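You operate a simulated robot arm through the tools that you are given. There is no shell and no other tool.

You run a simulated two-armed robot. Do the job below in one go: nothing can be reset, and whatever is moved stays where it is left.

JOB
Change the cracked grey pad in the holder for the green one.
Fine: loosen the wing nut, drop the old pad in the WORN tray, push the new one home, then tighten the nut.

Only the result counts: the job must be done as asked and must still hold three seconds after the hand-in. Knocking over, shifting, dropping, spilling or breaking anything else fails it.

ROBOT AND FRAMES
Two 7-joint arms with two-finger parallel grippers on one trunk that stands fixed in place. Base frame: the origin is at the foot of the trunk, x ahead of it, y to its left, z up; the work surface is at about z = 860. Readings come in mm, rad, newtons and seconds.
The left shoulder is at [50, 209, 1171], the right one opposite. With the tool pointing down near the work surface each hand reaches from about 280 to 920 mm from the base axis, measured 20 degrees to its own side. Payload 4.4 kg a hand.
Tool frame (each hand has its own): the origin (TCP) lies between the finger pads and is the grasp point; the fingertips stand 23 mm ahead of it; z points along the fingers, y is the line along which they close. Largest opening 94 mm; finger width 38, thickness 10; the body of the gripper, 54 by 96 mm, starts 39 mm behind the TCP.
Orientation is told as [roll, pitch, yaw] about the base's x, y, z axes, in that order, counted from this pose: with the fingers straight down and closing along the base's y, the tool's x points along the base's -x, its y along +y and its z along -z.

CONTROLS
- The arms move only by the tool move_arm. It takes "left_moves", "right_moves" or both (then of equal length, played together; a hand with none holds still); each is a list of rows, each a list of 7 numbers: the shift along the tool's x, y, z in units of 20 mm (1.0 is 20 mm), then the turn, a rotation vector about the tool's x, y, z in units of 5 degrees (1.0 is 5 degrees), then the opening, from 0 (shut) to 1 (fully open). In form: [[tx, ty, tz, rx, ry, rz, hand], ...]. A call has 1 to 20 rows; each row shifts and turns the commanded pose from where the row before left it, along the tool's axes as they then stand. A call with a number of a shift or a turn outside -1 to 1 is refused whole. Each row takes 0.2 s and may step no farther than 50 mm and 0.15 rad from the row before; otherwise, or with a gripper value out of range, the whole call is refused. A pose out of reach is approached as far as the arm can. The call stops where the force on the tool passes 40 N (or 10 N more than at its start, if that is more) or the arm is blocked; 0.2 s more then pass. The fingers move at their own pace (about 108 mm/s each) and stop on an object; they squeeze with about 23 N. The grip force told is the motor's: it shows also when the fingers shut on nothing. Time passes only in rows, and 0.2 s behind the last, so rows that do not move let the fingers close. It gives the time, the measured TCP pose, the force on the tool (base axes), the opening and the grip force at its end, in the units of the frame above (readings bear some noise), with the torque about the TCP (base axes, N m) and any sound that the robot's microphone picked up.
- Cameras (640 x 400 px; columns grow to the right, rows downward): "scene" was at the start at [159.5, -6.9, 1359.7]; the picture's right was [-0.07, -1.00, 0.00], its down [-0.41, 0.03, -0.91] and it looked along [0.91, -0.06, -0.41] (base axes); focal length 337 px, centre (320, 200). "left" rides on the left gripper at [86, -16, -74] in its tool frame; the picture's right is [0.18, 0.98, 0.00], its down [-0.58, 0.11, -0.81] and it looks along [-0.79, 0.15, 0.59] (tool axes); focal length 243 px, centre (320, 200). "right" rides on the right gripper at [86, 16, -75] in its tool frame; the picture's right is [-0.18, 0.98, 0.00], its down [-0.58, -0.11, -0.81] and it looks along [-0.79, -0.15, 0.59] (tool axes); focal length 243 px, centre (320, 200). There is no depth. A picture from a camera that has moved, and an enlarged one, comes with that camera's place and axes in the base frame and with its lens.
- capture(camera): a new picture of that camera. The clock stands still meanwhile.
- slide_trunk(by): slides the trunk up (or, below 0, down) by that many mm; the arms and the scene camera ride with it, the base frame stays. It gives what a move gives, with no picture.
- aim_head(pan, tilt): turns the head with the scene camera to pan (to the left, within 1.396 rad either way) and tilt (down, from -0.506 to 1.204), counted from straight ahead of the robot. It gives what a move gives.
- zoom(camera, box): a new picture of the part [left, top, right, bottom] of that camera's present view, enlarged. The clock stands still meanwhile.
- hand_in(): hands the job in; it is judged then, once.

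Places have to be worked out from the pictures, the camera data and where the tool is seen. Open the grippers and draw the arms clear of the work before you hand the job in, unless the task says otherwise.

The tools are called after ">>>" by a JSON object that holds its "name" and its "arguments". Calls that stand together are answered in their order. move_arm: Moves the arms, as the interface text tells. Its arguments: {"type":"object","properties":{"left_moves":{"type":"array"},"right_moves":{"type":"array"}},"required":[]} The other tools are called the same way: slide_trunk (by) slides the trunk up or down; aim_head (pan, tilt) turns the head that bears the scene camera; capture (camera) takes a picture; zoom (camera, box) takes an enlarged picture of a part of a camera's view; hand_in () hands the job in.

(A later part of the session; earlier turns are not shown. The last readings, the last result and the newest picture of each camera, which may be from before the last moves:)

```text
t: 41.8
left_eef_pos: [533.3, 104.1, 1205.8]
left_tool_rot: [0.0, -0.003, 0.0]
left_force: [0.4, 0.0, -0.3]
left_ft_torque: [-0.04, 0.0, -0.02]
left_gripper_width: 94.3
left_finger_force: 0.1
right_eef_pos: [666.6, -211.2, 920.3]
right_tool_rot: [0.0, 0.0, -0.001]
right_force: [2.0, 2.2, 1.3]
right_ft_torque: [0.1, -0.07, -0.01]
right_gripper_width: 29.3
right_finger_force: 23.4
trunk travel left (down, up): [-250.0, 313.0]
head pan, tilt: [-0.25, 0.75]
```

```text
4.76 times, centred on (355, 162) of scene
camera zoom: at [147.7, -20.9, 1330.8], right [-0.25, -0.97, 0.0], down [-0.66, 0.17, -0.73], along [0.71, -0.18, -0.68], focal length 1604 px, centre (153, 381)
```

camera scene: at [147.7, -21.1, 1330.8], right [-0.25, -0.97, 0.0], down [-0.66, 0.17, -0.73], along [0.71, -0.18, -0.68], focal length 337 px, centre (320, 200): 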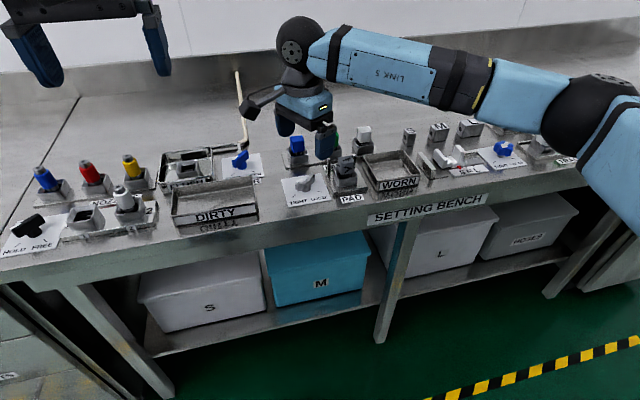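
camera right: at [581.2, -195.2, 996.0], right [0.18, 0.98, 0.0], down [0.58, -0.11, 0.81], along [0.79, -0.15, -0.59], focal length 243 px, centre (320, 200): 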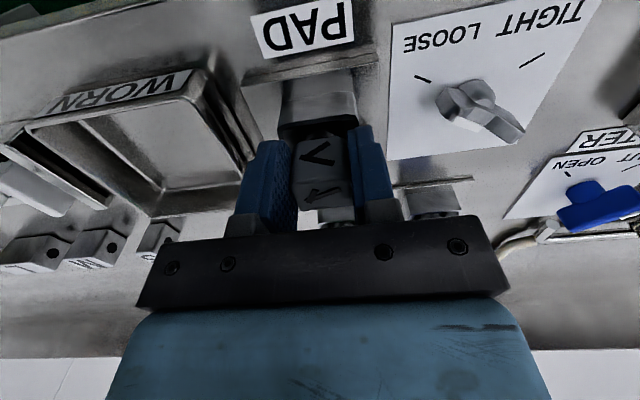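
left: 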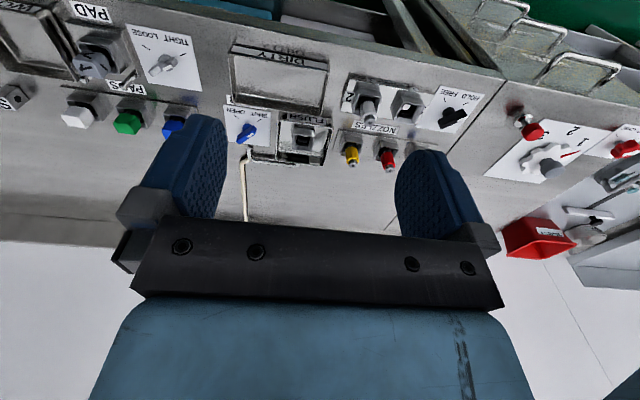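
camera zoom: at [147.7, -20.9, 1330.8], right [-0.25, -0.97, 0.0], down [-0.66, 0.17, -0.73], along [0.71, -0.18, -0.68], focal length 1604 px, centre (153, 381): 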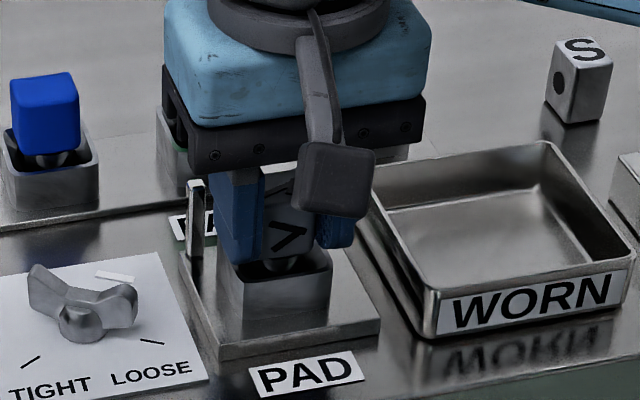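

Gripped at 29.3 mm. I hold a moment, then lift slowly and watch the force.

>>> {"name": "move_arm", "arguments": {"right_moves": [[0, 0, 0, 0, 0, 0, 0], [0, 0, 0, 0, 0, 0, 0], [0, 0, -0.25, 0, 0, 0, 0], [0, 0, -0.25, 0, 0, 0, 0], [0, 0, -0.25, 0, 0, 0, 0], [0, 0, -0.25, 0, 0, 0, 0]]}}

>>> {"name": "capture", "arguments": {"camera": "right"}}

>>> {"name": "zoom", "arguments": {"camera": "scene", "box": [310, 120, 400, 204]}}

```text
t: 43.2
left_eef_pos: [532.9, 105.0, 1206.8]
left_tool_rot: [0.0, 0.0, 0.001]
left_force: [0.2, -0.5, -0.7]
left_ft_torque: [0.02, 0.0, 0.01]
left_gripper_width: 94.4
left_finger_force: 0.0
right_eef_pos: [667.7, -209.9, 942.0]
right_tool_rot: [0.0, 0.0, -0.003]
right_force: [1.0, -0.3, -0.9]
right_ft_torque: [0.01, 0.02, -0.01]
right_gripper_width: 29.7
right_finger_force: 22.7
trunk travel left (down, up): [-250.0, 313.0]
head pan, tilt: [-0.25, 0.75]
```

```text
taken
camera right: at [582.4, -195.3, 1015.6], right [0.18, 0.98, 0.0], down [0.58, -0.11, 0.81], along [0.79, -0.15, -0.59], focal length 243 px, centre (320, 200)
```

right: 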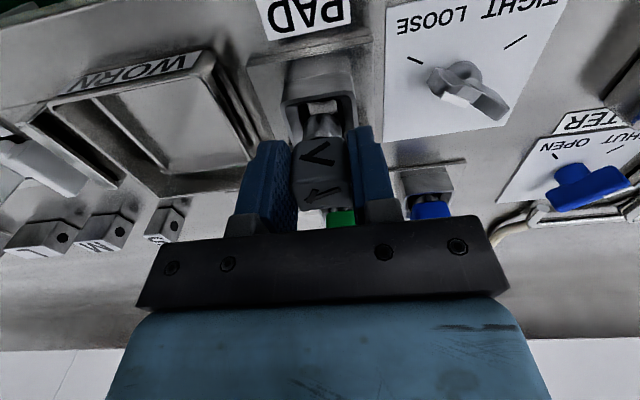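

```text
4.76 times, centred on (355, 162) of scene
camera zoom: at [147.7, -21.0, 1330.8], right [-0.25, -0.97, 0.0], down [-0.66, 0.17, -0.73], along [0.71, -0.18, -0.68], focal length 1604 px, centre (153, 381)
```

zoom: 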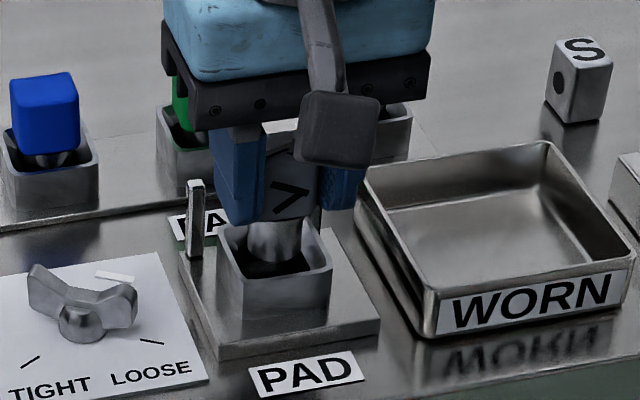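

The pad and its metal stem are coming out. I raise it well clear (TCP z≈1030).

>>> {"name": "move_arm", "arguments": {"right_moves": [[0, 0, -0.5, 0, 0, 0, 0], [0, 0, -0.5, 0, 0, 0, 0], [0, 0, -0.8, 0, 0, 0, 0], [0, 0, -0.8, 0, 0, 0, 0], [0, 0, -0.8, 0, 0, 0, 0], [0, 0, -0.8, 0, 0, 0, 0], [0, 0, -0.2, 0, 0, 0, 0]]}}

>>> {"name": "zoom", "arguments": {"camera": "scene", "box": [300, 90, 420, 204]}}

>>> {"name": "capture", "arguments": {"camera": "right"}}

```text
t: 44.8
left_eef_pos: [533.0, 102.2, 1206.5]
left_tool_rot: [0.0, 0.001, 0.002]
left_force: [0.2, 0.7, -0.1]
left_ft_torque: [-0.02, 0.01, 0.01]
left_gripper_width: 94.2
left_finger_force: 0.1
right_eef_pos: [668.0, -211.6, 1029.6]
right_tool_rot: [-0.001, 0.0, 0.0]
right_force: [0.4, -1.1, -0.8]
right_ft_torque: [-0.05, 0.0, -0.02]
right_gripper_width: 29.5
right_finger_force: 22.9
trunk travel left (down, up): [-250.0, 313.0]
head pan, tilt: [-0.25, 0.75]
```

```text
3.51 times, centred on (360, 147) of scene
camera zoom: at [147.9, -21.2, 1330.7], right [-0.25, -0.97, 0.0], down [-0.66, 0.17, -0.73], along [0.71, -0.18, -0.68], focal length 1182 px, centre (180, 386)
```

zoom: 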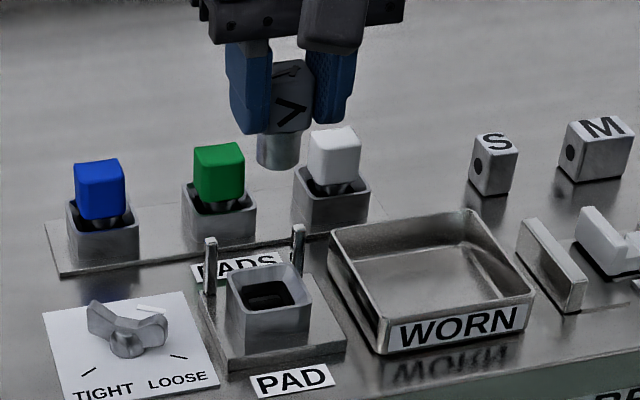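

```text
taken
camera right: at [582.2, -195.8, 1104.2], right [0.18, 0.98, 0.0], down [0.58, -0.11, 0.81], along [0.79, -0.15, -0.59], focal length 243 px, centre (320, 200)
```

right: 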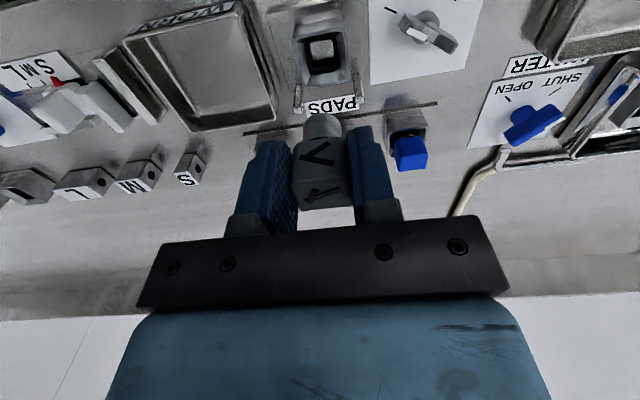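

The old pad hangs free. I zoom into the empty holder and the stem to understand the fit.

>>> {"name": "zoom", "arguments": {"camera": "right", "box": [270, 0, 390, 110]}}

>>> {"name": "zoom", "arguments": {"camera": "right", "box": [260, 90, 440, 220]}}

>>> {"name": "zoom", "arguments": {"camera": "scene", "box": [350, 155, 400, 200]}}

>>> {"name": "zoom", "arguments": {"camera": "scene", "box": [350, 95, 410, 155]}}

```text
3.64 times, centred on (330, 55) of right
camera zoom: at [582.2, -195.8, 1104.2], right [0.18, 0.98, 0.0], down [0.58, -0.11, 0.81], along [0.79, -0.15, -0.59], focal length 882 px, centre (284, 727)
```

zoom: 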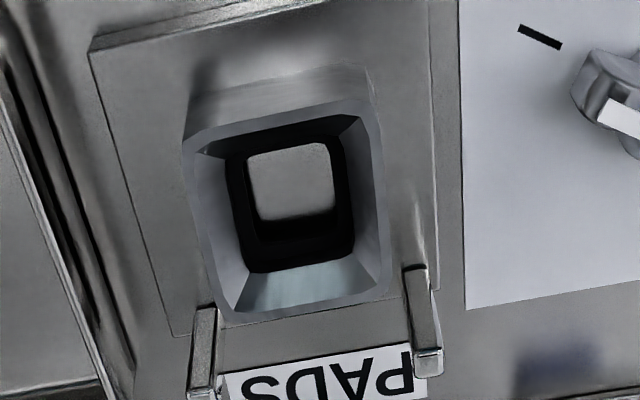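

```text
3.08 times, centred on (350, 155) of right
camera zoom: at [582.2, -195.8, 1104.2], right [0.18, 0.98, 0.0], down [0.58, -0.11, 0.81], along [0.79, -0.15, -0.59], focal length 746 px, centre (228, 338)
```

zoom: 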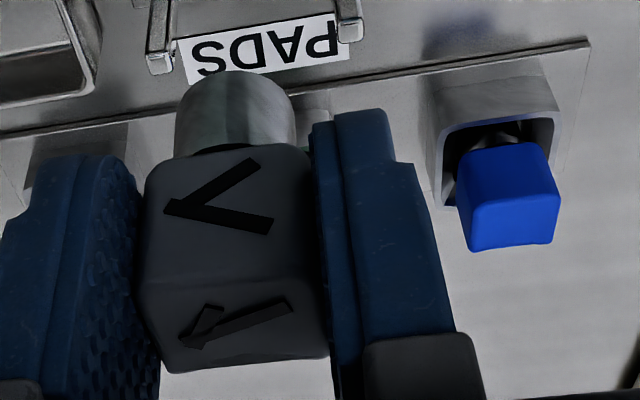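

```text
8.89 times, centred on (375, 178) of scene
camera zoom: at [147.9, -21.2, 1330.7], right [-0.25, -0.97, 0.0], down [-0.66, 0.17, -0.73], along [0.71, -0.18, -0.68], focal length 2994 px, centre (-169, 400)
```

zoom: 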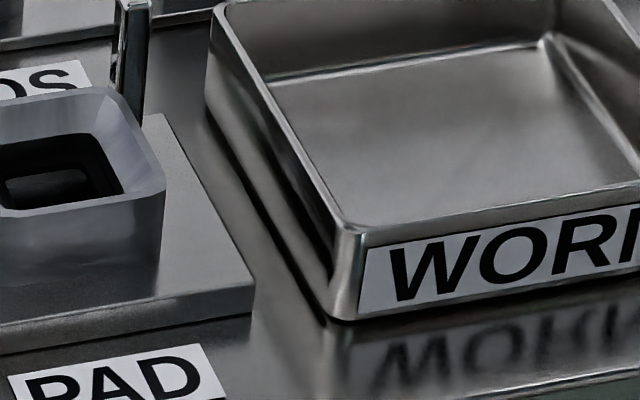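

```text
6.67 times, centred on (380, 125) of scene
camera zoom: at [147.9, -21.2, 1330.7], right [-0.25, -0.97, 0.0], down [-0.66, 0.17, -0.73], along [0.71, -0.18, -0.68], focal length 2245 px, centre (-80, 700)
```

zoom: 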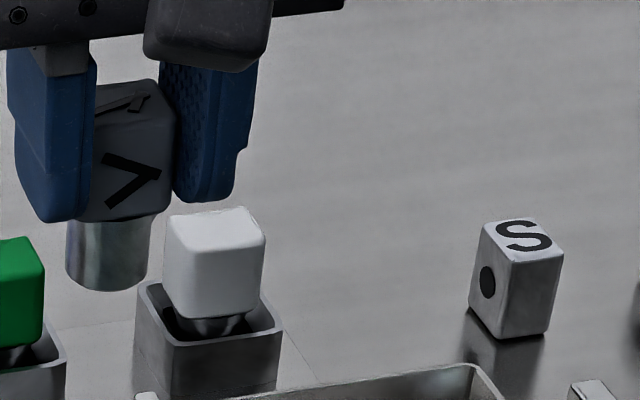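

Holder is a funnel with a square hole, and the stem is a ~20 mm round peg. I carry the old pad over the WORN tray centre (~[680, -318]).

>>> {"name": "move_arm", "arguments": {"right_moves": [[-0.1, -0.885, 0, 0, 0, 0, 0], [-0.1, -0.885, 0, 0, 0, 0, 0], [-0.1, -0.885, 0, 0, 0, 0, 0], [-0.1, -0.885, 0, 0, 0, 0, 0], [-0.1, -0.885, 0, 0, 0, 0, 0], [-0.1, -0.885, 0, 0, 0, 0, 0], [0, 0, 1, 0, 0, 0, 0], [0, 0, 1, 0, 0, 0, 0], [0, 0, 1, 0, 0, 0, 0], [0, 0, 0, 0, 0, 0, 0]]}}

>>> {"name": "zoom", "arguments": {"camera": "scene", "box": [330, 90, 450, 204]}}

>>> {"name": "capture", "arguments": {"camera": "right"}}

```text
t: 47.0
left_eef_pos: [531.8, 104.0, 1205.2]
left_tool_rot: [0.001, 0.0, 0.0]
left_force: [0.6, -0.2, 0.2]
left_ft_torque: [0.0, 0.05, -0.02]
left_gripper_width: 93.8
left_finger_force: 0.1
right_eef_pos: [679.8, -317.9, 968.4]
right_tool_rot: [0.0, 0.001, -0.003]
right_force: [0.0, -0.5, 0.1]
right_ft_torque: [0.02, 0.04, 0.01]
right_gripper_width: 29.7
right_finger_force: 23.0
trunk travel left (down, up): [-250.0, 313.0]
head pan, tilt: [-0.25, 0.75]
```

```text
3.51 times, centred on (390, 147) of scene
camera zoom: at [147.5, -21.0, 1330.8], right [-0.25, -0.97, 0.0], down [-0.66, 0.17, -0.73], along [0.71, -0.18, -0.68], focal length 1182 px, centre (74, 386)
```

zoom: 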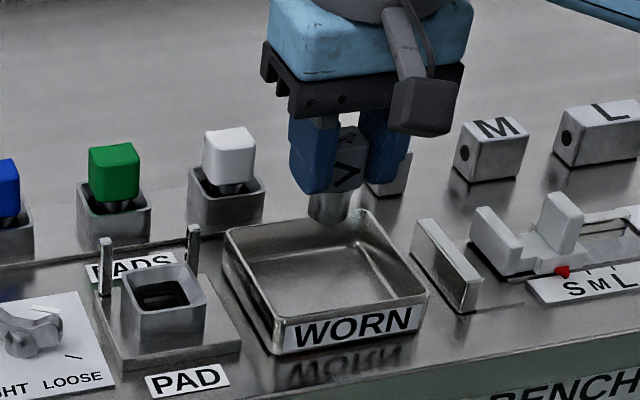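

```text
taken
camera right: at [593.6, -301.6, 1042.7], right [0.19, 0.98, 0.0], down [0.58, -0.11, 0.81], along [0.79, -0.15, -0.59], focal length 243 px, centre (320, 200)
```

right: 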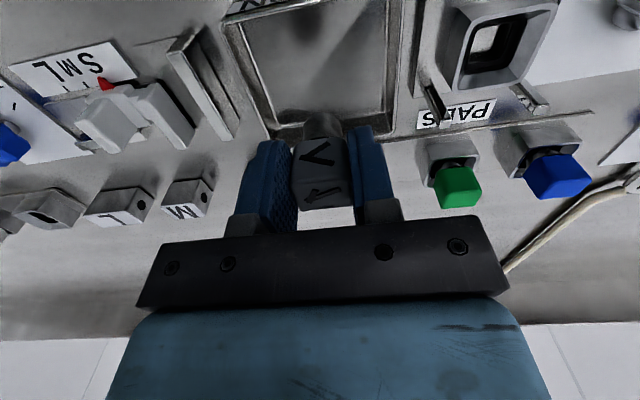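

The pad is above the tray by calculation; I lower it to just above the floor, going slower at the end.

>>> {"name": "move_arm", "arguments": {"right_moves": [[0, 0, 0.8, 0, 0, 0, 0], [0, 0, 0.8, 0, 0, 0, 0], [0, 0, 0.8, 0, 0, 0, 0], [0, 0, 0.4, 0, 0, 0, 0], [0, 0, 0.2, 0, 0, 0, 0], [0, 0, 0, 0, 0, 0, 0]]}}

>>> {"name": "zoom", "arguments": {"camera": "scene", "box": [350, 120, 440, 205]}}

>>> {"name": "capture", "arguments": {"camera": "right"}}

```text
t: 48.4
left_eef_pos: [529.8, 103.7, 1207.3]
left_tool_rot: [0.0, -0.005, -0.001]
left_force: [-0.1, -0.3, -0.2]
left_ft_torque: [0.03, -0.02, 0.0]
left_gripper_width: 93.9
left_finger_force: 0.0
right_eef_pos: [680.1, -315.2, 914.1]
right_tool_rot: [0.002, -0.01, -0.001]
right_force: [5.5, -4.9, 27.9]
right_ft_torque: [-0.26, -0.37, -0.07]
right_gripper_width: 29.5
right_finger_force: 23.1
trunk travel left (down, up): [-250.0, 313.0]
head pan, tilt: [-0.25, 0.75]
```

```text
4.71 times, centred on (395, 162) of scene
camera zoom: at [144.9, -20.1, 1331.6], right [-0.25, -0.97, 0.0], down [-0.66, 0.17, -0.73], along [0.71, -0.18, -0.68], focal length 1585 px, centre (-33, 376)
```

zoom: 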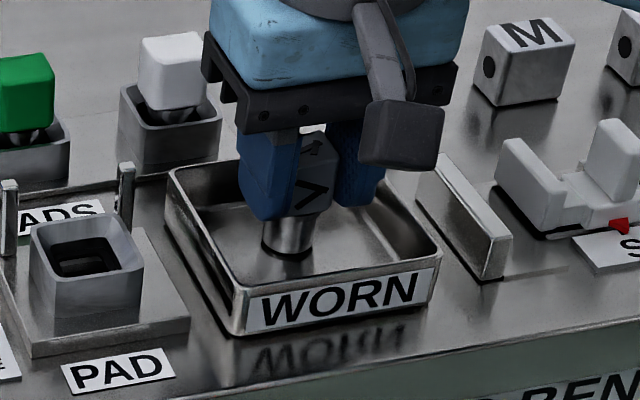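

```text
taken
camera right: at [593.3, -300.7, 988.8], right [0.19, 0.98, 0.0], down [0.57, -0.11, 0.81], along [0.8, -0.15, -0.58], focal length 243 px, centre (320, 200)
```

right: 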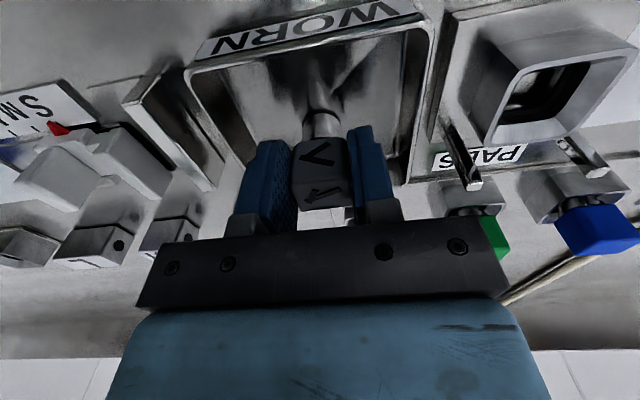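

The stem stands on the tray floor (28 N). I take the load off, open the fingers a little, and rise.

>>> {"name": "move_arm", "arguments": {"right_moves": [[0, 0, -0.25, 0, 0, 0, 0], [0, 0, 0, 0, 0, 0, 0], [0, 0, 0, 0, 0, 0, 0.36], [0, 0, 0, 0, 0, 0, 0.42], [0, 0, 0, 0, 0, 0, 0.5], [0, 0, 0, 0, 0, 0, 0.55]]}}

>>> {"name": "zoom", "arguments": {"camera": "scene", "box": [350, 120, 440, 205]}}

>>> {"name": "capture", "arguments": {"camera": "right"}}

```text
t: 49.8
left_eef_pos: [531.9, 104.8, 1206.7]
left_tool_rot: [-0.002, 0.001, 0.0]
left_force: [-1.1, -0.8, 0.3]
left_ft_torque: [0.0, 0.0, 0.01]
left_gripper_width: 94.0
left_finger_force: 0.0
right_eef_pos: [678.4, -317.3, 915.1]
right_tool_rot: [0.0, 0.0, 0.0]
right_force: [0.6, -0.3, 0.1]
right_ft_torque: [-0.02, 0.01, 0.02]
right_gripper_width: 51.7
right_finger_force: 0.1
trunk travel left (down, up): [-250.0, 313.0]
head pan, tilt: [-0.25, 0.75]
```

```text
4.71 times, centred on (395, 162) of scene
camera zoom: at [147.7, -21.1, 1330.8], right [-0.25, -0.97, 0.0], down [-0.66, 0.17, -0.73], along [0.71, -0.18, -0.68], focal length 1585 px, centre (-33, 376)
```

zoom: 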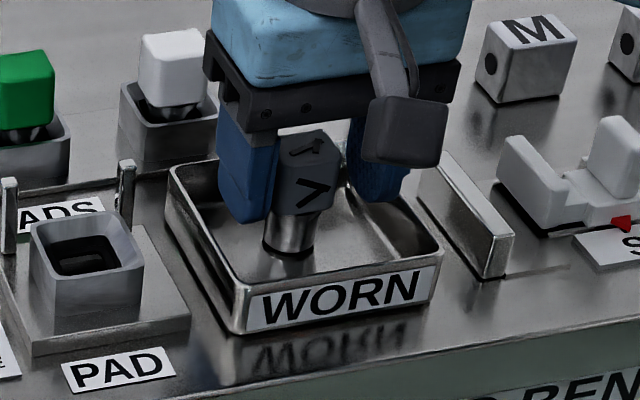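

```text
taken
camera right: at [593.9, -301.6, 988.7], right [0.18, 0.98, 0.0], down [0.58, -0.11, 0.81], along [0.79, -0.15, -0.59], focal length 243 px, centre (320, 200)
```

right: 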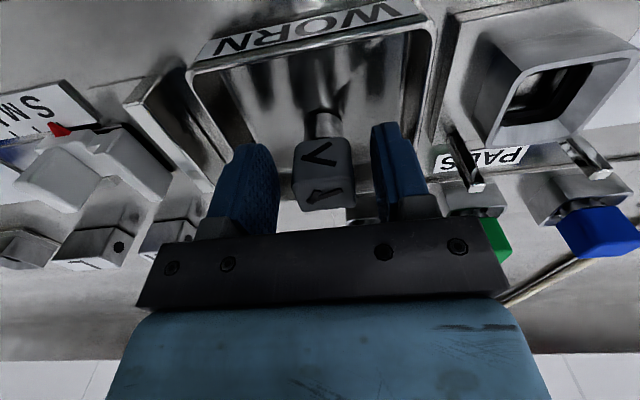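

The old pad stands in the WORN tray. I rise straight up and move toward the green pad to look at it.

>>> {"name": "move_arm", "arguments": {"right_moves": [[0, 0, -0.7, 0, 0, 0, 0.55], [0, 0, -1, 0, 0, 0, 0.55], [0, 0, -1, 0, 0, 0, 0.55], [0, 0, -1, 0, 0, 0, 0.55], [0, 0, -1, 0, 0, 0, 0.55], [0, 0, -1, 0, 0, 0, 0.55], [-0.5, 0.9, 0, 0, 0, 0, 0.6], [-0.5, 0.9, 0, 0, 0, 0, 0.6], [-0.5, 0.9, 0, 0, 0, 0, 0.6], [-0.5, 0.9, 0, 0, 0, 0, 0.6], [-0.5, 0.9, 0, 0, 0, 0, 0.6], [-0.5, 0.85, 0, 0, 0, 0, 0.6], [0, 0, 0, 0, 0, 0, 0.6]]}}

>>> {"name": "capture", "arguments": {"camera": "right"}}

>>> {"name": "capture", "arguments": {"camera": "scene"}}

```text
t: 52.6
left_eef_pos: [532.5, 104.3, 1206.3]
left_tool_rot: [0.0, 0.0, 0.001]
left_force: [0.3, -0.3, -0.5]
left_ft_torque: [-0.02, -0.04, -0.03]
left_gripper_width: 94.2
left_finger_force: 0.0
right_eef_pos: [739.7, -209.7, 1027.9]
right_tool_rot: [0.001, 0.0, -0.005]
right_force: [-0.1, 0.0, -0.3]
right_ft_torque: [0.01, -0.03, 0.02]
right_gripper_width: 56.3
right_finger_force: 0.1
trunk travel left (down, up): [-250.0, 313.0]
head pan, tilt: [-0.25, 0.75]
```

```text
taken
camera right: at [653.8, -194.4, 1103.0], right [0.19, 0.98, 0.0], down [0.58, -0.11, 0.81], along [0.79, -0.15, -0.59], focal length 243 px, centre (320, 200)
```

right: 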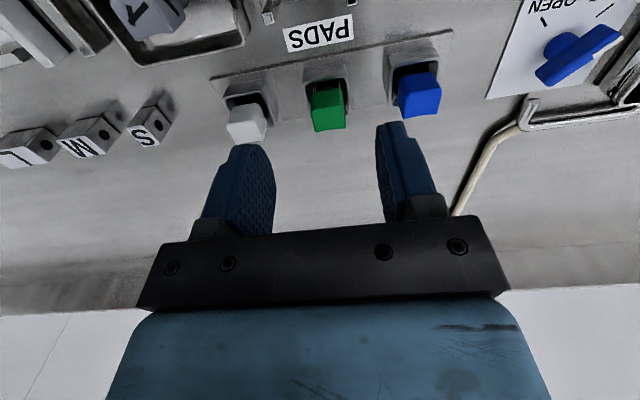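

```text
taken
camera scene: at [147.5, -21.5, 1330.8], right [-0.25, -0.97, 0.0], down [-0.66, 0.17, -0.73], along [0.71, -0.18, -0.68], focal length 337 px, centre (320, 200)
```

scene: 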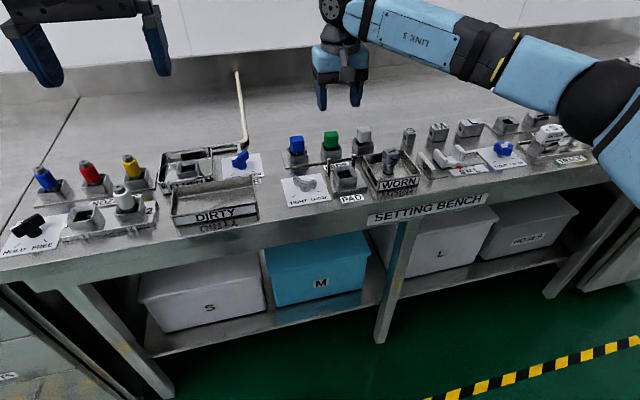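

Old pad stands in the tray. I enlarge the green pad in both views.

>>> {"name": "zoom", "arguments": {"camera": "right", "box": [270, 50, 390, 150]}}

>>> {"name": "zoom", "arguments": {"camera": "scene", "box": [305, 115, 361, 171]}}

```text
4.00 times, centred on (330, 100) of right
camera zoom: at [653.8, -194.4, 1103.0], right [0.19, 0.98, 0.0], down [0.58, -0.11, 0.81], along [0.79, -0.15, -0.59], focal length 970 px, centre (280, 600)
```

zoom: 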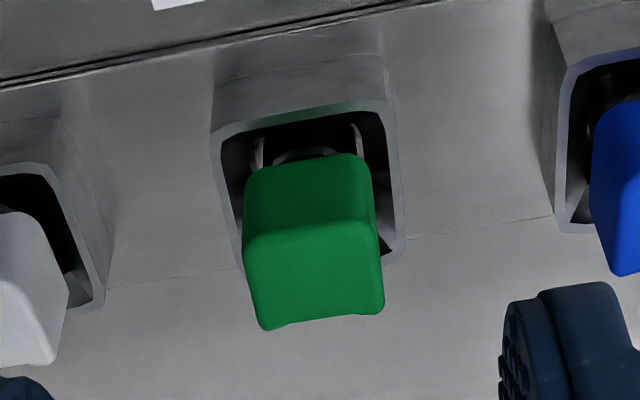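

```text
7.14 times, centred on (333, 143) of scene
camera zoom: at [147.5, -21.5, 1330.8], right [-0.25, -0.97, 0.0], down [-0.66, 0.17, -0.73], along [0.71, -0.18, -0.68], focal length 2406 px, centre (227, 607)
```

zoom: 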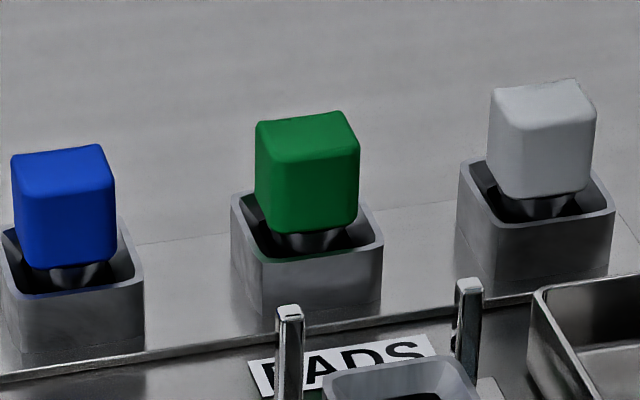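

Green pad: top centre about [784, -210.6, 917], rack rim z≈883. I go above it and down partway to check the centring.

>>> {"name": "move_arm", "arguments": {"right_moves": [[-0.74, -0.02, 0, 0, 0, 0, 0.55], [-0.74, -0.02, 0, 0, 0, 0, 0.55], [-0.74, -0.02, 0, 0, 0, 0, 0.55], [0, 0, 0.9, 0, 0, 0, 0.55], [0, 0, 0.9, 0, 0, 0, 0.55], [0, 0, 0.9, 0, 0, 0, 0.55], [0, 0, 0.9, 0, 0, 0, 0.55], [0, 0, 0, 0, 0, 0, 0.55]]}}

>>> {"name": "capture", "arguments": {"camera": "right"}}

>>> {"name": "zoom", "arguments": {"camera": "scene", "box": [280, 90, 390, 190]}}

```text
t: 54.4
left_eef_pos: [532.7, 103.8, 1205.4]
left_tool_rot: [0.001, 0.001, -0.002]
left_force: [-0.2, 0.0, 0.3]
left_ft_torque: [0.03, 0.0, -0.01]
left_gripper_width: 94.2
left_finger_force: 0.1
right_eef_pos: [785.0, -212.2, 955.4]
right_tool_rot: [0.001, 0.0, -0.003]
right_force: [-0.7, 0.5, -0.2]
right_ft_torque: [-0.02, 0.0, -0.02]
right_gripper_width: 51.8
right_finger_force: 0.1
trunk travel left (down, up): [-250.0, 313.0]
head pan, tilt: [-0.25, 0.75]
```

```text
taken
camera right: at [699.4, -196.8, 1030.3], right [0.19, 0.98, 0.0], down [0.58, -0.11, 0.81], along [0.79, -0.15, -0.59], focal length 243 px, centre (320, 200)
```

right: 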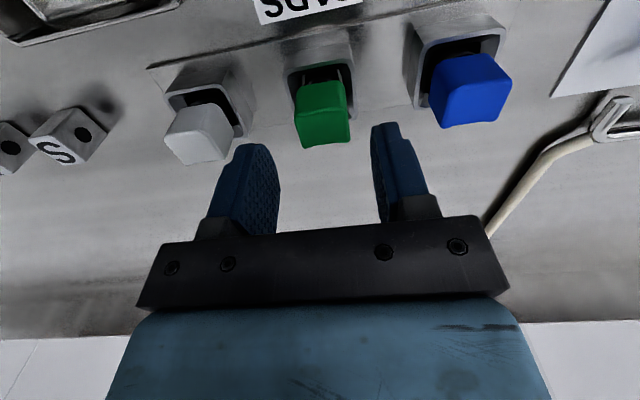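

```text
4.00 times, centred on (335, 140) of scene
camera zoom: at [147.5, -21.1, 1330.8], right [-0.25, -0.97, 0.0], down [-0.66, 0.17, -0.73], along [0.71, -0.18, -0.68], focal length 1347 px, centre (260, 440)
```

zoom: 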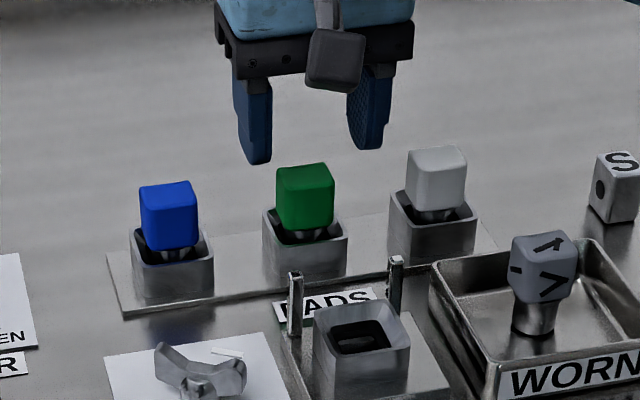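

The estimate holds ([785.8, -209.8]). I descend to TCP z≈910.5 and close on the green pad.

>>> {"name": "move_arm", "arguments": {"right_moves": [[0, 0.02, 0.7, 0, 0, 0, 0.55], [0, 0, 0.7, 0, 0, 0, 0.55], [0, 0, 0.5, 0, 0, 0, 0.55], [0, 0, 0.32, 0, 0, 0, 0.55], [0, 0, 0, 0, 0, 0, 0.55], [0, 0, 0, 0, 0, 0, 0.3], [0, 0, 0, 0, 0, 0, 0.15], [0, 0, 0, 0, 0, 0, 0], [0, 0, 0, 0, 0, 0, 0], [0, 0, 0, 0, 0, 0, 0]]}}

>>> {"name": "capture", "arguments": {"camera": "right"}}

>>> {"name": "zoom", "arguments": {"camera": "scene", "box": [280, 90, 390, 190]}}

```text
t: 56.6
left_eef_pos: [533.0, 102.9, 1207.0]
left_tool_rot: [0.001, 0.001, 0.0]
left_force: [0.4, -0.1, 0.3]
left_ft_torque: [0.02, -0.01, -0.01]
left_gripper_width: 94.0
left_finger_force: 0.1
right_eef_pos: [783.2, -211.0, 910.1]
right_tool_rot: [0.001, 0.0, -0.001]
right_force: [-1.1, 0.5, -0.5]
right_ft_torque: [-0.03, 0.02, -0.03]
right_gripper_width: 29.4
right_finger_force: 22.9
trunk travel left (down, up): [-250.0, 313.0]
head pan, tilt: [-0.25, 0.75]
```

```text
taken
camera right: at [698.3, -195.8, 985.1], right [0.18, 0.98, 0.0], down [0.58, -0.11, 0.81], along [0.79, -0.15, -0.59], focal length 243 px, centre (320, 200)
```

right: 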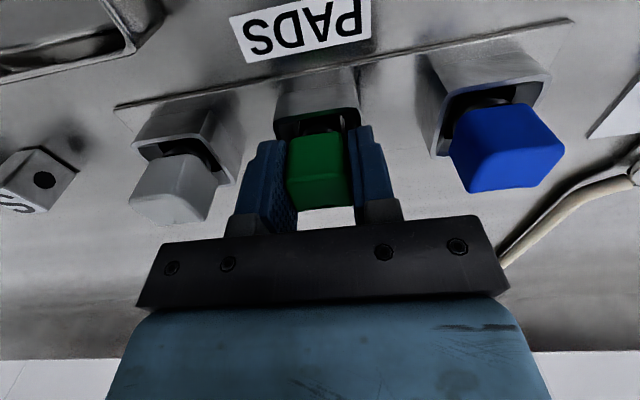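

```text
4.00 times, centred on (335, 140) of scene
camera zoom: at [147.7, -21.1, 1330.8], right [-0.25, -0.97, 0.0], down [-0.66, 0.17, -0.73], along [0.71, -0.18, -0.68], focal length 1347 px, centre (260, 440)
```

zoom: 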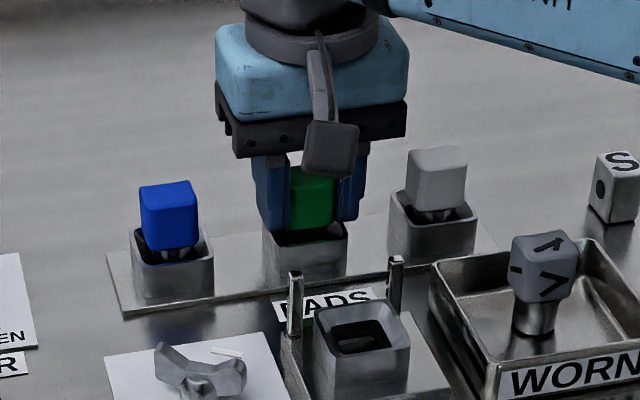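

Gripped at 29.4 mm. I lift it slowly, then well clear.

>>> {"name": "move_arm", "arguments": {"right_moves": [[0, 0, -0.25, 0, 0, 0, 0], [0, 0, -0.25, 0, 0, 0, 0], [0, 0, -0.25, 0, 0, 0, 0], [0, 0, -0.5, 0, 0, 0, 0], [0, 0, -0.7, 0, 0, 0, 0], [0, 0, -0.8, 0, 0, 0, 0], [0, 0, -0.8, 0, 0, 0, 0], [0, 0, -0.8, 0, 0, 0, 0], [0, 0, -0.8, 0, 0, 0, 0], [0, 0, -0.8, 0, 0, 0, 0]]}}

>>> {"name": "zoom", "arguments": {"camera": "scene", "box": [280, 60, 410, 190]}}

>>> {"name": "zoom", "arguments": {"camera": "right", "box": [230, 70, 410, 230]}}

```text
t: 58.8
left_eef_pos: [533.0, 103.8, 1206.4]
left_tool_rot: [0.0, 0.001, -0.001]
left_force: [-0.2, 0.6, 0.4]
left_ft_torque: [-0.01, 0.01, -0.01]
left_gripper_width: 93.8
left_finger_force: 0.0
right_eef_pos: [784.8, -209.6, 1029.8]
right_tool_rot: [0.0, 0.001, -0.001]
right_force: [-0.3, 0.0, 1.0]
right_ft_torque: [-0.01, -0.01, -0.01]
right_gripper_width: 29.6
right_finger_force: 23.1
trunk travel left (down, up): [-250.0, 313.0]
head pan, tilt: [-0.25, 0.75]
```

```text
3.08 times, centred on (345, 125) of scene
camera zoom: at [147.4, -21.0, 1330.8], right [-0.25, -0.97, 0.0], down [-0.66, 0.17, -0.73], along [0.71, -0.18, -0.68], focal length 1036 px, centre (243, 431)
```

zoom: 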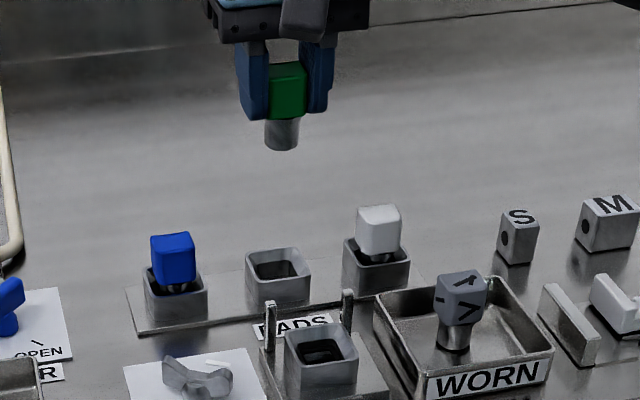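

```text
2.50 times, centred on (320, 150) of right
camera zoom: at [698.3, -195.4, 1105.2], right [0.18, 0.98, 0.0], down [0.58, -0.11, 0.81], along [0.79, -0.15, -0.59], focal length 606 px, centre (320, 325)
```

zoom: 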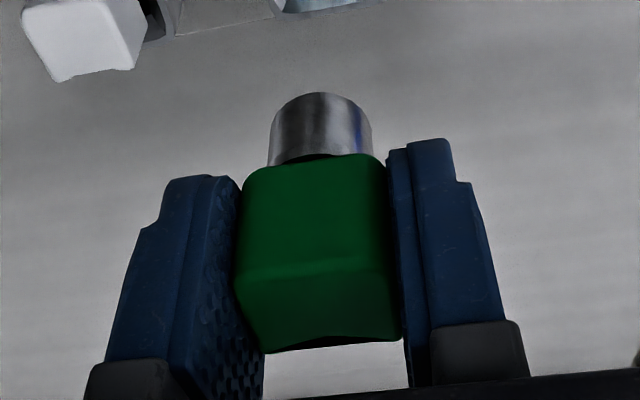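

The green pad is out with its peg; the rack stayed put. I carry it over the holder (target TCP ~[671, -210]) and go down until the peg tip is just above the funnel.

>>> {"name": "move_arm", "arguments": {"right_moves": [[0.945, 0, 0, 0, 0, 0, 0], [0.945, 0, 0, 0, 0, 0, 0], [0.945, 0, 0, 0, 0, 0, 0], [0.945, 0, 0, 0, 0, 0, 0], [0.945, 0, 0, 0, 0, 0, 0], [0.945, 0, 0, 0, 0, 0, 0], [0, 0, 0.9, 0, 0, 0, 0], [0, 0, 0.9, 0, 0, 0, 0], [0, 0, 0.9, 0, 0, 0, 0], [0, 0, 0.6, 0, 0, 0, 0], [0, 0, 0, 0, 0, 0, 0]]}}

>>> {"name": "zoom", "arguments": {"camera": "scene", "box": [310, 110, 410, 204]}}

>>> {"name": "zoom", "arguments": {"camera": "right", "box": [230, 40, 410, 200]}}

```text
t: 61.2
left_eef_pos: [532.3, 104.6, 1204.4]
left_tool_rot: [0.0, 0.0, 0.0]
left_force: [0.6, 0.5, -0.6]
left_ft_torque: [0.0, 0.01, -0.03]
left_gripper_width: 93.9
left_finger_force: 0.0
right_eef_pos: [671.3, -209.7, 963.2]
right_tool_rot: [-0.001, 0.002, 0.0]
right_force: [0.7, -0.3, -0.4]
right_ft_torque: [0.01, 0.01, -0.01]
right_gripper_width: 29.4
right_finger_force: 22.8
trunk travel left (down, up): [-250.0, 313.0]
head pan, tilt: [-0.25, 0.75]
```

```text
4.26 times, centred on (360, 157) of scene
camera zoom: at [147.7, -21.1, 1330.8], right [-0.25, -0.97, 0.0], down [-0.66, 0.17, -0.73], along [0.71, -0.18, -0.68], focal length 1433 px, centre (150, 383)
```

zoom: 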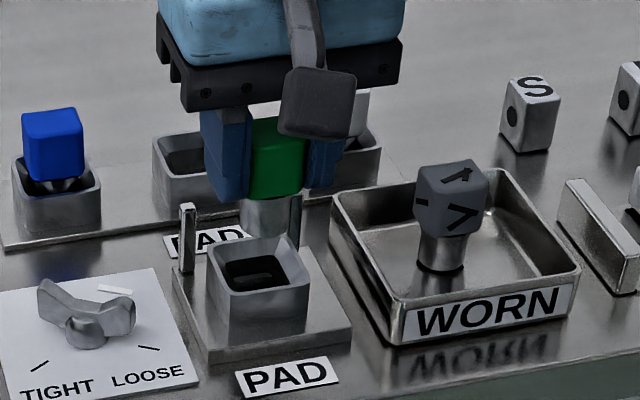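

```text
2.50 times, centred on (320, 120) of right
camera zoom: at [584.4, -195.5, 1038.1], right [0.18, 0.98, 0.0], down [0.58, -0.11, 0.81], along [0.79, -0.15, -0.59], focal length 606 px, centre (320, 400)
```

zoom: 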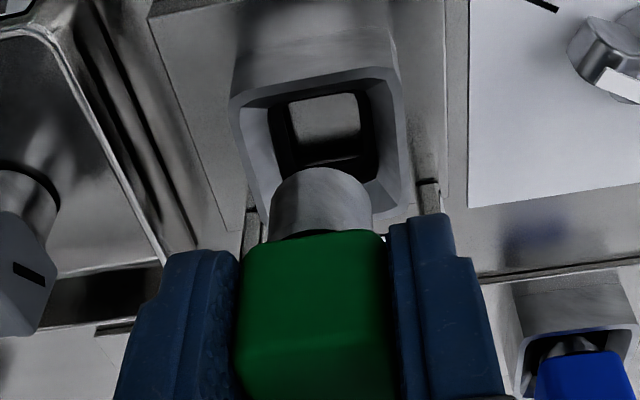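

Peg and hole line up in the wrist view. I lower gently into the funnel.

>>> {"name": "move_arm", "arguments": {"right_moves": [[0, 0, 0.4, 0, 0, 0, 0], [0, 0, 0.3, 0, 0, 0, 0], [0, 0, 0.3, 0, 0, 0, 0], [0, 0, 0.2, 0, 0, 0, 0], [0, 0, 0.2, 0, 0, 0, 0], [0, 0, 0.2, 0, 0, 0, 0]]}}

>>> {"name": "zoom", "arguments": {"camera": "scene", "box": [310, 110, 410, 204]}}

```text
t: 62.6
left_eef_pos: [531.6, 103.4, 1205.5]
left_tool_rot: [0.001, -0.001, 0.001]
left_force: [-0.2, -0.3, -0.8]
left_ft_torque: [0.04, -0.03, -0.02]
left_gripper_width: 93.9
left_finger_force: 0.0
right_eef_pos: [671.4, -212.6, 931.8]
right_tool_rot: [-0.001, 0.0, -0.001]
right_force: [0.3, 0.2, -0.5]
right_ft_torque: [0.01, -0.01, -0.01]
right_gripper_width: 29.3
right_finger_force: 22.4
trunk travel left (down, up): [-250.0, 313.0]
head pan, tilt: [-0.25, 0.75]
```

```text
4.26 times, centred on (360, 157) of scene
camera zoom: at [147.8, -21.2, 1330.8], right [-0.25, -0.97, 0.0], down [-0.66, 0.17, -0.73], along [0.71, -0.18, -0.68], focal length 1433 px, centre (150, 383)
```

zoom: 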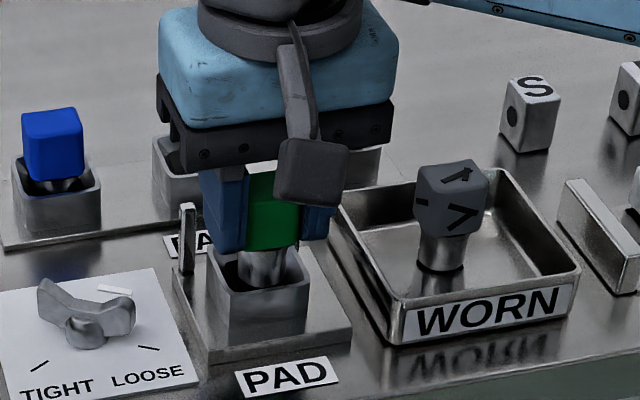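

No contact force yet and the peg is inside. I continue down in 2 mm steps.

>>> {"name": "move_arm", "arguments": {"right_moves": [[0, 0, 0.1, 0, 0, 0, 0], [0, 0, 0.1, 0, 0, 0, 0], [0, 0, 0.1, 0, 0, 0, 0], [0, 0, 0.1, 0, 0, 0, 0], [0, 0, 0.1, 0, 0, 0, 0]]}}

```text
t: 63.8
left_eef_pos: [533.5, 103.0, 1204.8]
left_tool_rot: [0.0, 0.002, 0.0]
left_force: [0.2, -0.3, -0.2]
left_ft_torque: [-0.01, -0.01, -0.01]
left_gripper_width: 94.2
left_finger_force: 0.2
right_eef_pos: [672.2, -211.3, 922.9]
right_tool_rot: [0.001, -0.001, -0.001]
right_force: [16.2, -0.6, 5.3]
right_ft_torque: [-0.05, -0.59, 0.0]
right_gripper_width: 29.6
right_finger_force: 22.9
trunk travel left (down, up): [-250.0, 313.0]
head pan, tilt: [-0.25, 0.75]
```

A side force of +16 N in x: the peg rubs the front wall of the hole. I shift ~1 mm toward +x and go on down.

>>> {"name": "move_arm", "arguments": {"right_moves": [[-0.05, 0, 0, 0, 0, 0, 0], [-0.02, 0, 0.05, 0, 0, 0, 0], [0, 0, 0.05, 0, 0, 0, 0], [0, 0, 0, 0, 0, 0, 0]]}}

>>> {"name": "zoom", "arguments": {"camera": "scene", "box": [320, 130, 390, 204]}}

```text
t: 64.8
left_eef_pos: [533.1, 103.8, 1204.6]
left_tool_rot: [0.0, 0.001, -0.001]
left_force: [-0.2, -0.6, 0.5]
left_ft_torque: [-0.03, 0.04, 0.04]
left_gripper_width: 93.7
left_finger_force: 0.0
right_eef_pos: [671.3, -210.1, 919.6]
right_tool_rot: [-0.002, 0.002, 0.0]
right_force: [2.8, 1.4, 0.5]
right_ft_torque: [0.02, -0.09, -0.04]
right_gripper_width: 29.7
right_finger_force: 23.3
trunk travel left (down, up): [-250.0, 313.0]
head pan, tilt: [-0.25, 0.75]
```

```text
5.41 times, centred on (355, 167) of scene
camera zoom: at [148.0, -21.1, 1330.7], right [-0.25, -0.97, 0.0], down [-0.66, 0.17, -0.73], along [0.71, -0.18, -0.68], focal length 1820 px, centre (131, 378)
```

zoom: 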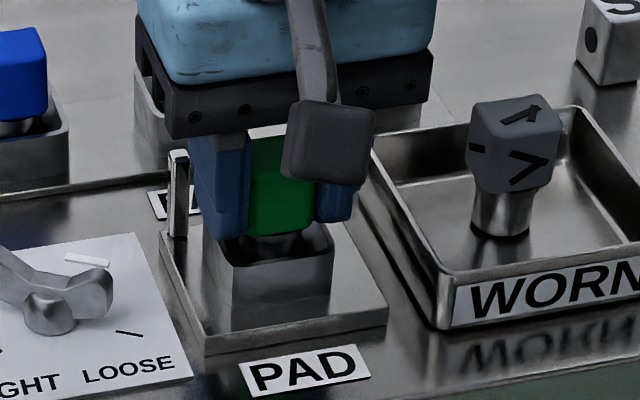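

Side force is gone at z≈919.6. I press down in 1 mm steps to find the seat.

>>> {"name": "move_arm", "arguments": {"right_moves": [[0, 0, 0.05, 0, 0, 0, 0], [0, 0, 0.05, 0, 0, 0, 0], [0, 0, 0, 0, 0, 0, 0]]}}

```text
t: 65.6
left_eef_pos: [533.0, 103.1, 1205.5]
left_tool_rot: [0.001, -0.001, -0.001]
left_force: [0.0, -0.6, 0.4]
left_ft_torque: [0.04, -0.03, -0.04]
left_gripper_width: 93.8
left_finger_force: 0.0
right_eef_pos: [672.6, -210.5, 919.3]
right_tool_rot: [-0.001, 0.001, 0.0]
right_force: [0.1, 0.2, -0.4]
right_ft_torque: [0.01, 0.01, 0.0]
right_gripper_width: 29.4
right_finger_force: 23.2
trunk travel left (down, up): [-250.0, 313.0]
head pan, tilt: [-0.25, 0.75]
```

No seat contact yet and the fingertips are near the rim, so I release here, rise, close the fingers and push the pad home from above.

>>> {"name": "move_arm", "arguments": {"right_moves": [[0, 0, 0, 0, 0, 0, 0.36], [0, 0, 0, 0, 0, 0, 0.45], [0, 0, 0, 0, 0, 0, 0.52], [0, 0, -0.3, 0, 0, 0, 0.52], [0, 0, -0.8, 0, 0, 0, 0.52], [0, 0, -1, 0, 0, 0, 0.52], [0, 0, -0.5, 0, 0, 0, 0.3], [0, 0, 0, 0, 0, 0, 0], [0, 0, 0, 0, 0, 0, 0], [0, 0, 0, 0, 0, 0, 0]]}}

>>> {"name": "zoom", "arguments": {"camera": "scene", "box": [310, 110, 400, 204]}}

>>> {"name": "zoom", "arguments": {"camera": "right", "box": [230, 40, 410, 200]}}

```text
t: 67.8
left_eef_pos: [533.7, 103.2, 1205.7]
left_tool_rot: [0.0, 0.0, 0.001]
left_force: [0.4, -0.5, -0.6]
left_ft_torque: [-0.02, 0.0, 0.02]
left_gripper_width: 94.2
left_finger_force: 0.0
right_eef_pos: [671.7, -210.9, 970.8]
right_tool_rot: [0.001, -0.001, 0.0]
right_force: [0.2, -0.1, 0.6]
right_ft_torque: [-0.01, -0.03, 0.0]
right_gripper_width: 0.0
right_finger_force: 22.9
trunk travel left (down, up): [-250.0, 313.0]
head pan, tilt: [-0.25, 0.75]
```

```text
4.26 times, centred on (355, 157) of scene
camera zoom: at [147.7, -21.1, 1330.8], right [-0.25, -0.97, 0.0], down [-0.66, 0.17, -0.73], along [0.71, -0.18, -0.68], focal length 1433 px, centre (171, 383)
```

zoom: 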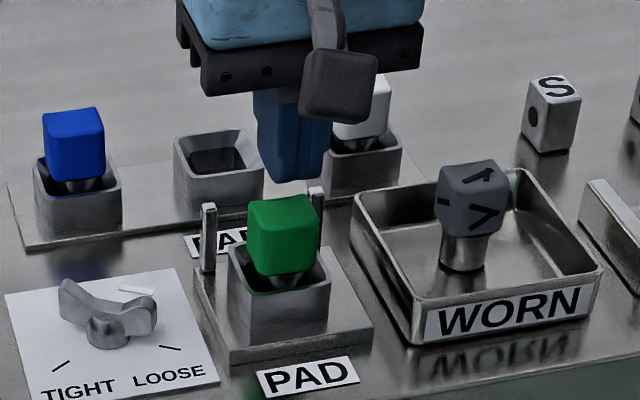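

```text
2.50 times, centred on (320, 120) of right
camera zoom: at [586.1, -195.3, 1044.8], right [0.18, 0.98, 0.0], down [0.58, -0.11, 0.81], along [0.79, -0.15, -0.59], focal length 606 px, centre (320, 400)
```

zoom: 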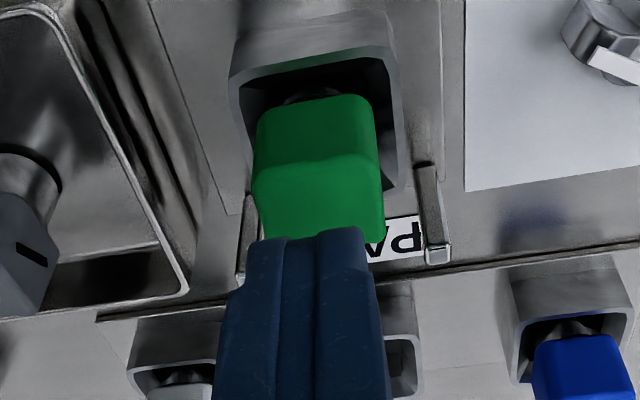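

The green pad sits upright in the holder. I press down on its top with the closed fingers.

>>> {"name": "move_arm", "arguments": {"right_moves": [[-0.05, 0, 0.4, 0, 0, 0, 0], [0, 0, 0.3, 0, 0, 0, 0], [0, 0, 0.15, 0, 0, 0, 0], [0, 0, 0.1, 0, 0, 0, 0], [0, 0, 0.1, 0, 0, 0, 0], [0, 0, 0.1, 0, 0, 0, 0], [0, 0, 0.1, 0, 0, 0, 0]]}}

```text
t: 69.4
left_eef_pos: [533.2, 104.0, 1207.3]
left_tool_rot: [0.002, -0.001, 0.0]
left_force: [-1.5, 0.4, 0.2]
left_ft_torque: [0.0, -0.06, -0.04]
left_gripper_width: 93.9
left_finger_force: 0.1
right_eef_pos: [672.5, -210.2, 947.5]
right_tool_rot: [-0.001, -0.001, -0.001]
right_force: [1.0, -0.8, 7.2]
right_ft_torque: [-0.04, -0.01, 0.03]
right_gripper_width: 0.0
right_finger_force: 23.3
trunk travel left (down, up): [-250.0, 313.0]
head pan, tilt: [-0.25, 0.75]
```

Contact at TCP z≈947.5 with 7 N. I push harder in 1 mm steps.

>>> {"name": "move_arm", "arguments": {"right_moves": [[0, 0, 0.06, 0, 0, 0, 0], [0, 0, 0.06, 0, 0, 0, 0], [0, 0, 0.06, 0, 0, 0, 0], [0, 0, 0.06, 0, 0, 0, 0], [0, 0, 0.06, 0, 0, 0, 0], [0, 0, 0, 0, 0, 0, 0]]}}

```text
t: 70.5
left_eef_pos: [530.9, 103.0, 1208.0]
left_tool_rot: [-0.001, 0.0, 0.002]
left_force: [-0.1, 0.2, 0.5]
left_ft_torque: [0.04, 0.0, 0.02]
left_gripper_width: 94.1
left_finger_force: 0.0
right_eef_pos: [672.8, -212.3, 946.7]
right_tool_rot: [0.003, -0.01, -0.001]
right_force: [-9.1, -1.2, 16.6]
right_ft_torque: [-0.08, 0.37, 0.05]
right_gripper_width: 0.0
right_finger_force: 23.1
trunk travel left (down, up): [-250.0, 313.0]
head pan, tilt: [-0.25, 0.75]
stopped in row 5 (right hand): the force on the tool passed its limit at 42 N (the readings are from after the stop); the commanded pose is now the measured one
```

The pad stopped hard at 42 N with no travel — it seems home. I rise and compare its height with the old pad's picture.

>>> {"name": "move_arm", "arguments": {"right_moves": [[0, 0, -0.3, 0, 0, 0, 0], [0, 0, -0.8, 0, 0, 0, 0], [0, 0, -1, 0, 0, 0, 0], [0, 0, -1, 0, 0, 0, 0], [0, 0.5, -0.8, 0, 0, 0, 0.3]]}}

>>> {"name": "zoom", "arguments": {"camera": "scene", "box": [328, 148, 384, 204]}}

>>> {"name": "zoom", "arguments": {"camera": "right", "box": [240, 0, 420, 150]}}

```text
t: 71.7
left_eef_pos: [532.0, 104.5, 1205.5]
left_tool_rot: [-0.001, 0.0, 0.0]
left_force: [-0.3, -0.1, 0.7]
left_ft_torque: [0.0, 0.0, -0.01]
left_gripper_width: 94.1
left_finger_force: 0.1
right_eef_pos: [674.6, -200.7, 1021.5]
right_tool_rot: [0.001, -0.005, -0.002]
right_force: [0.9, 0.8, 0.3]
right_ft_torque: [-0.02, -0.03, -0.01]
right_gripper_width: 28.3
right_finger_force: 0.0
trunk travel left (down, up): [-250.0, 313.0]
head pan, tilt: [-0.25, 0.75]
```

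```text
7.14 times, centred on (356, 176) of scene
camera zoom: at [147.8, -20.6, 1330.8], right [-0.25, -0.97, 0.0], down [-0.66, 0.17, -0.73], along [0.71, -0.18, -0.68], focal length 2406 px, centre (63, 371)
```

zoom: 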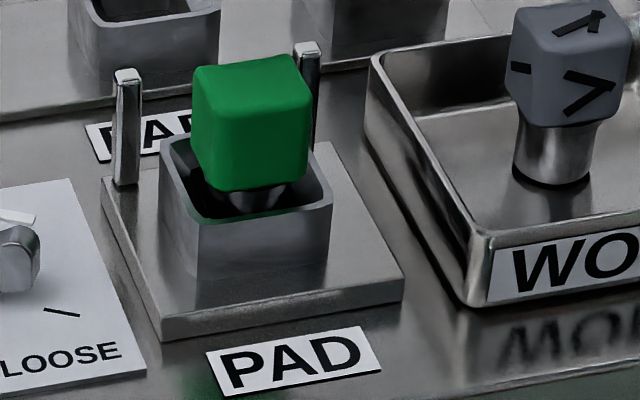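

```text
2.67 times, centred on (330, 75) of right
camera zoom: at [589.2, -185.5, 1096.5], right [0.19, 0.98, 0.0], down [0.58, -0.11, 0.81], along [0.8, -0.15, -0.59], focal length 647 px, centre (293, 533)
```

zoom: 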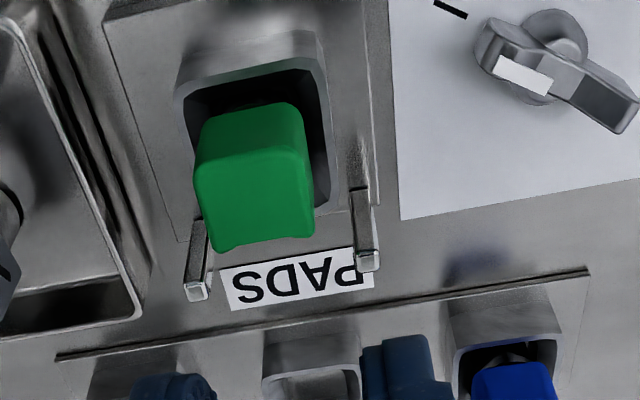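

The new pad sits at the same height as the old one did — home. Now the nut: from my grip readings its axis is at about [674.6, -123.2]. I move over it and turn the hand to yaw +45°.

>>> {"name": "move_arm", "arguments": {"right_moves": [[0, 0.97, 0, 0, 0, 0, 0.5], [0, 0.97, 0, 0, 0, 0, 0.5], [0, 0.97, 0, 0, 0, 0, 0.5], [0, 0.97, 0, 0, 0, 0, 0.5], [0, 0, 0, 0, 0, -1, 0.5], [0, 0, 0, 0, 0, -1, 0.5], [0, 0, 0, 0, 0, -1, 0.5], [0, 0, 0, 0, 0, -1, 0.5], [0, 0, 0, 0, 0, -1, 0.5], [0, 0, 0, 0, 0, -1, 0.5], [0, 0, 0, 0, 0, -1, 0.5], [0, 0, 0, 0, 0, -1, 0.5], [0, 0, 0, 0, 0, -1, 0.5], [0, 0, 0, 0, 0, 0, 0.5]]}}

>>> {"name": "capture", "arguments": {"camera": "right"}}

```text
t: 74.7
left_eef_pos: [532.6, 103.1, 1207.6]
left_tool_rot: [0.001, 0.001, 0.001]
left_force: [-0.3, 0.0, -0.7]
left_ft_torque: [-0.01, -0.01, 0.0]
left_gripper_width: 94.1
left_finger_force: 0.0
right_eef_pos: [674.1, -123.7, 1020.6]
right_tool_rot: [-0.002, -0.004, 0.784]
right_force: [-0.1, 0.0, 1.5]
right_ft_torque: [0.01, 0.02, 0.0]
right_gripper_width: 47.0
right_finger_force: 0.1
trunk travel left (down, up): [-250.0, 313.0]
head pan, tilt: [-0.25, 0.75]
```

```text
taken
camera right: at [602.5, -174.6, 1096.3], right [-0.56, 0.83, 0.0], down [0.48, 0.33, 0.81], along [0.67, 0.46, -0.59], focal length 243 px, centre (320, 200)
```

right: 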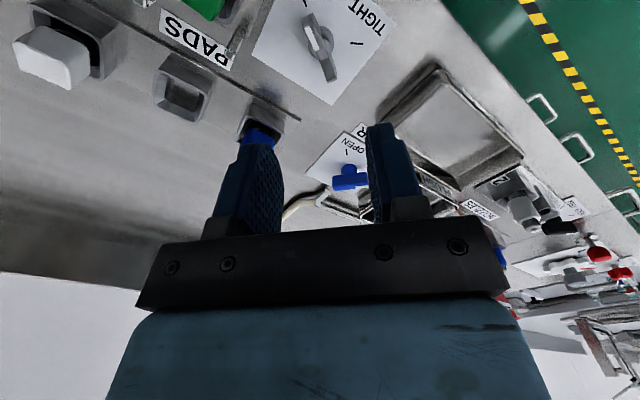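

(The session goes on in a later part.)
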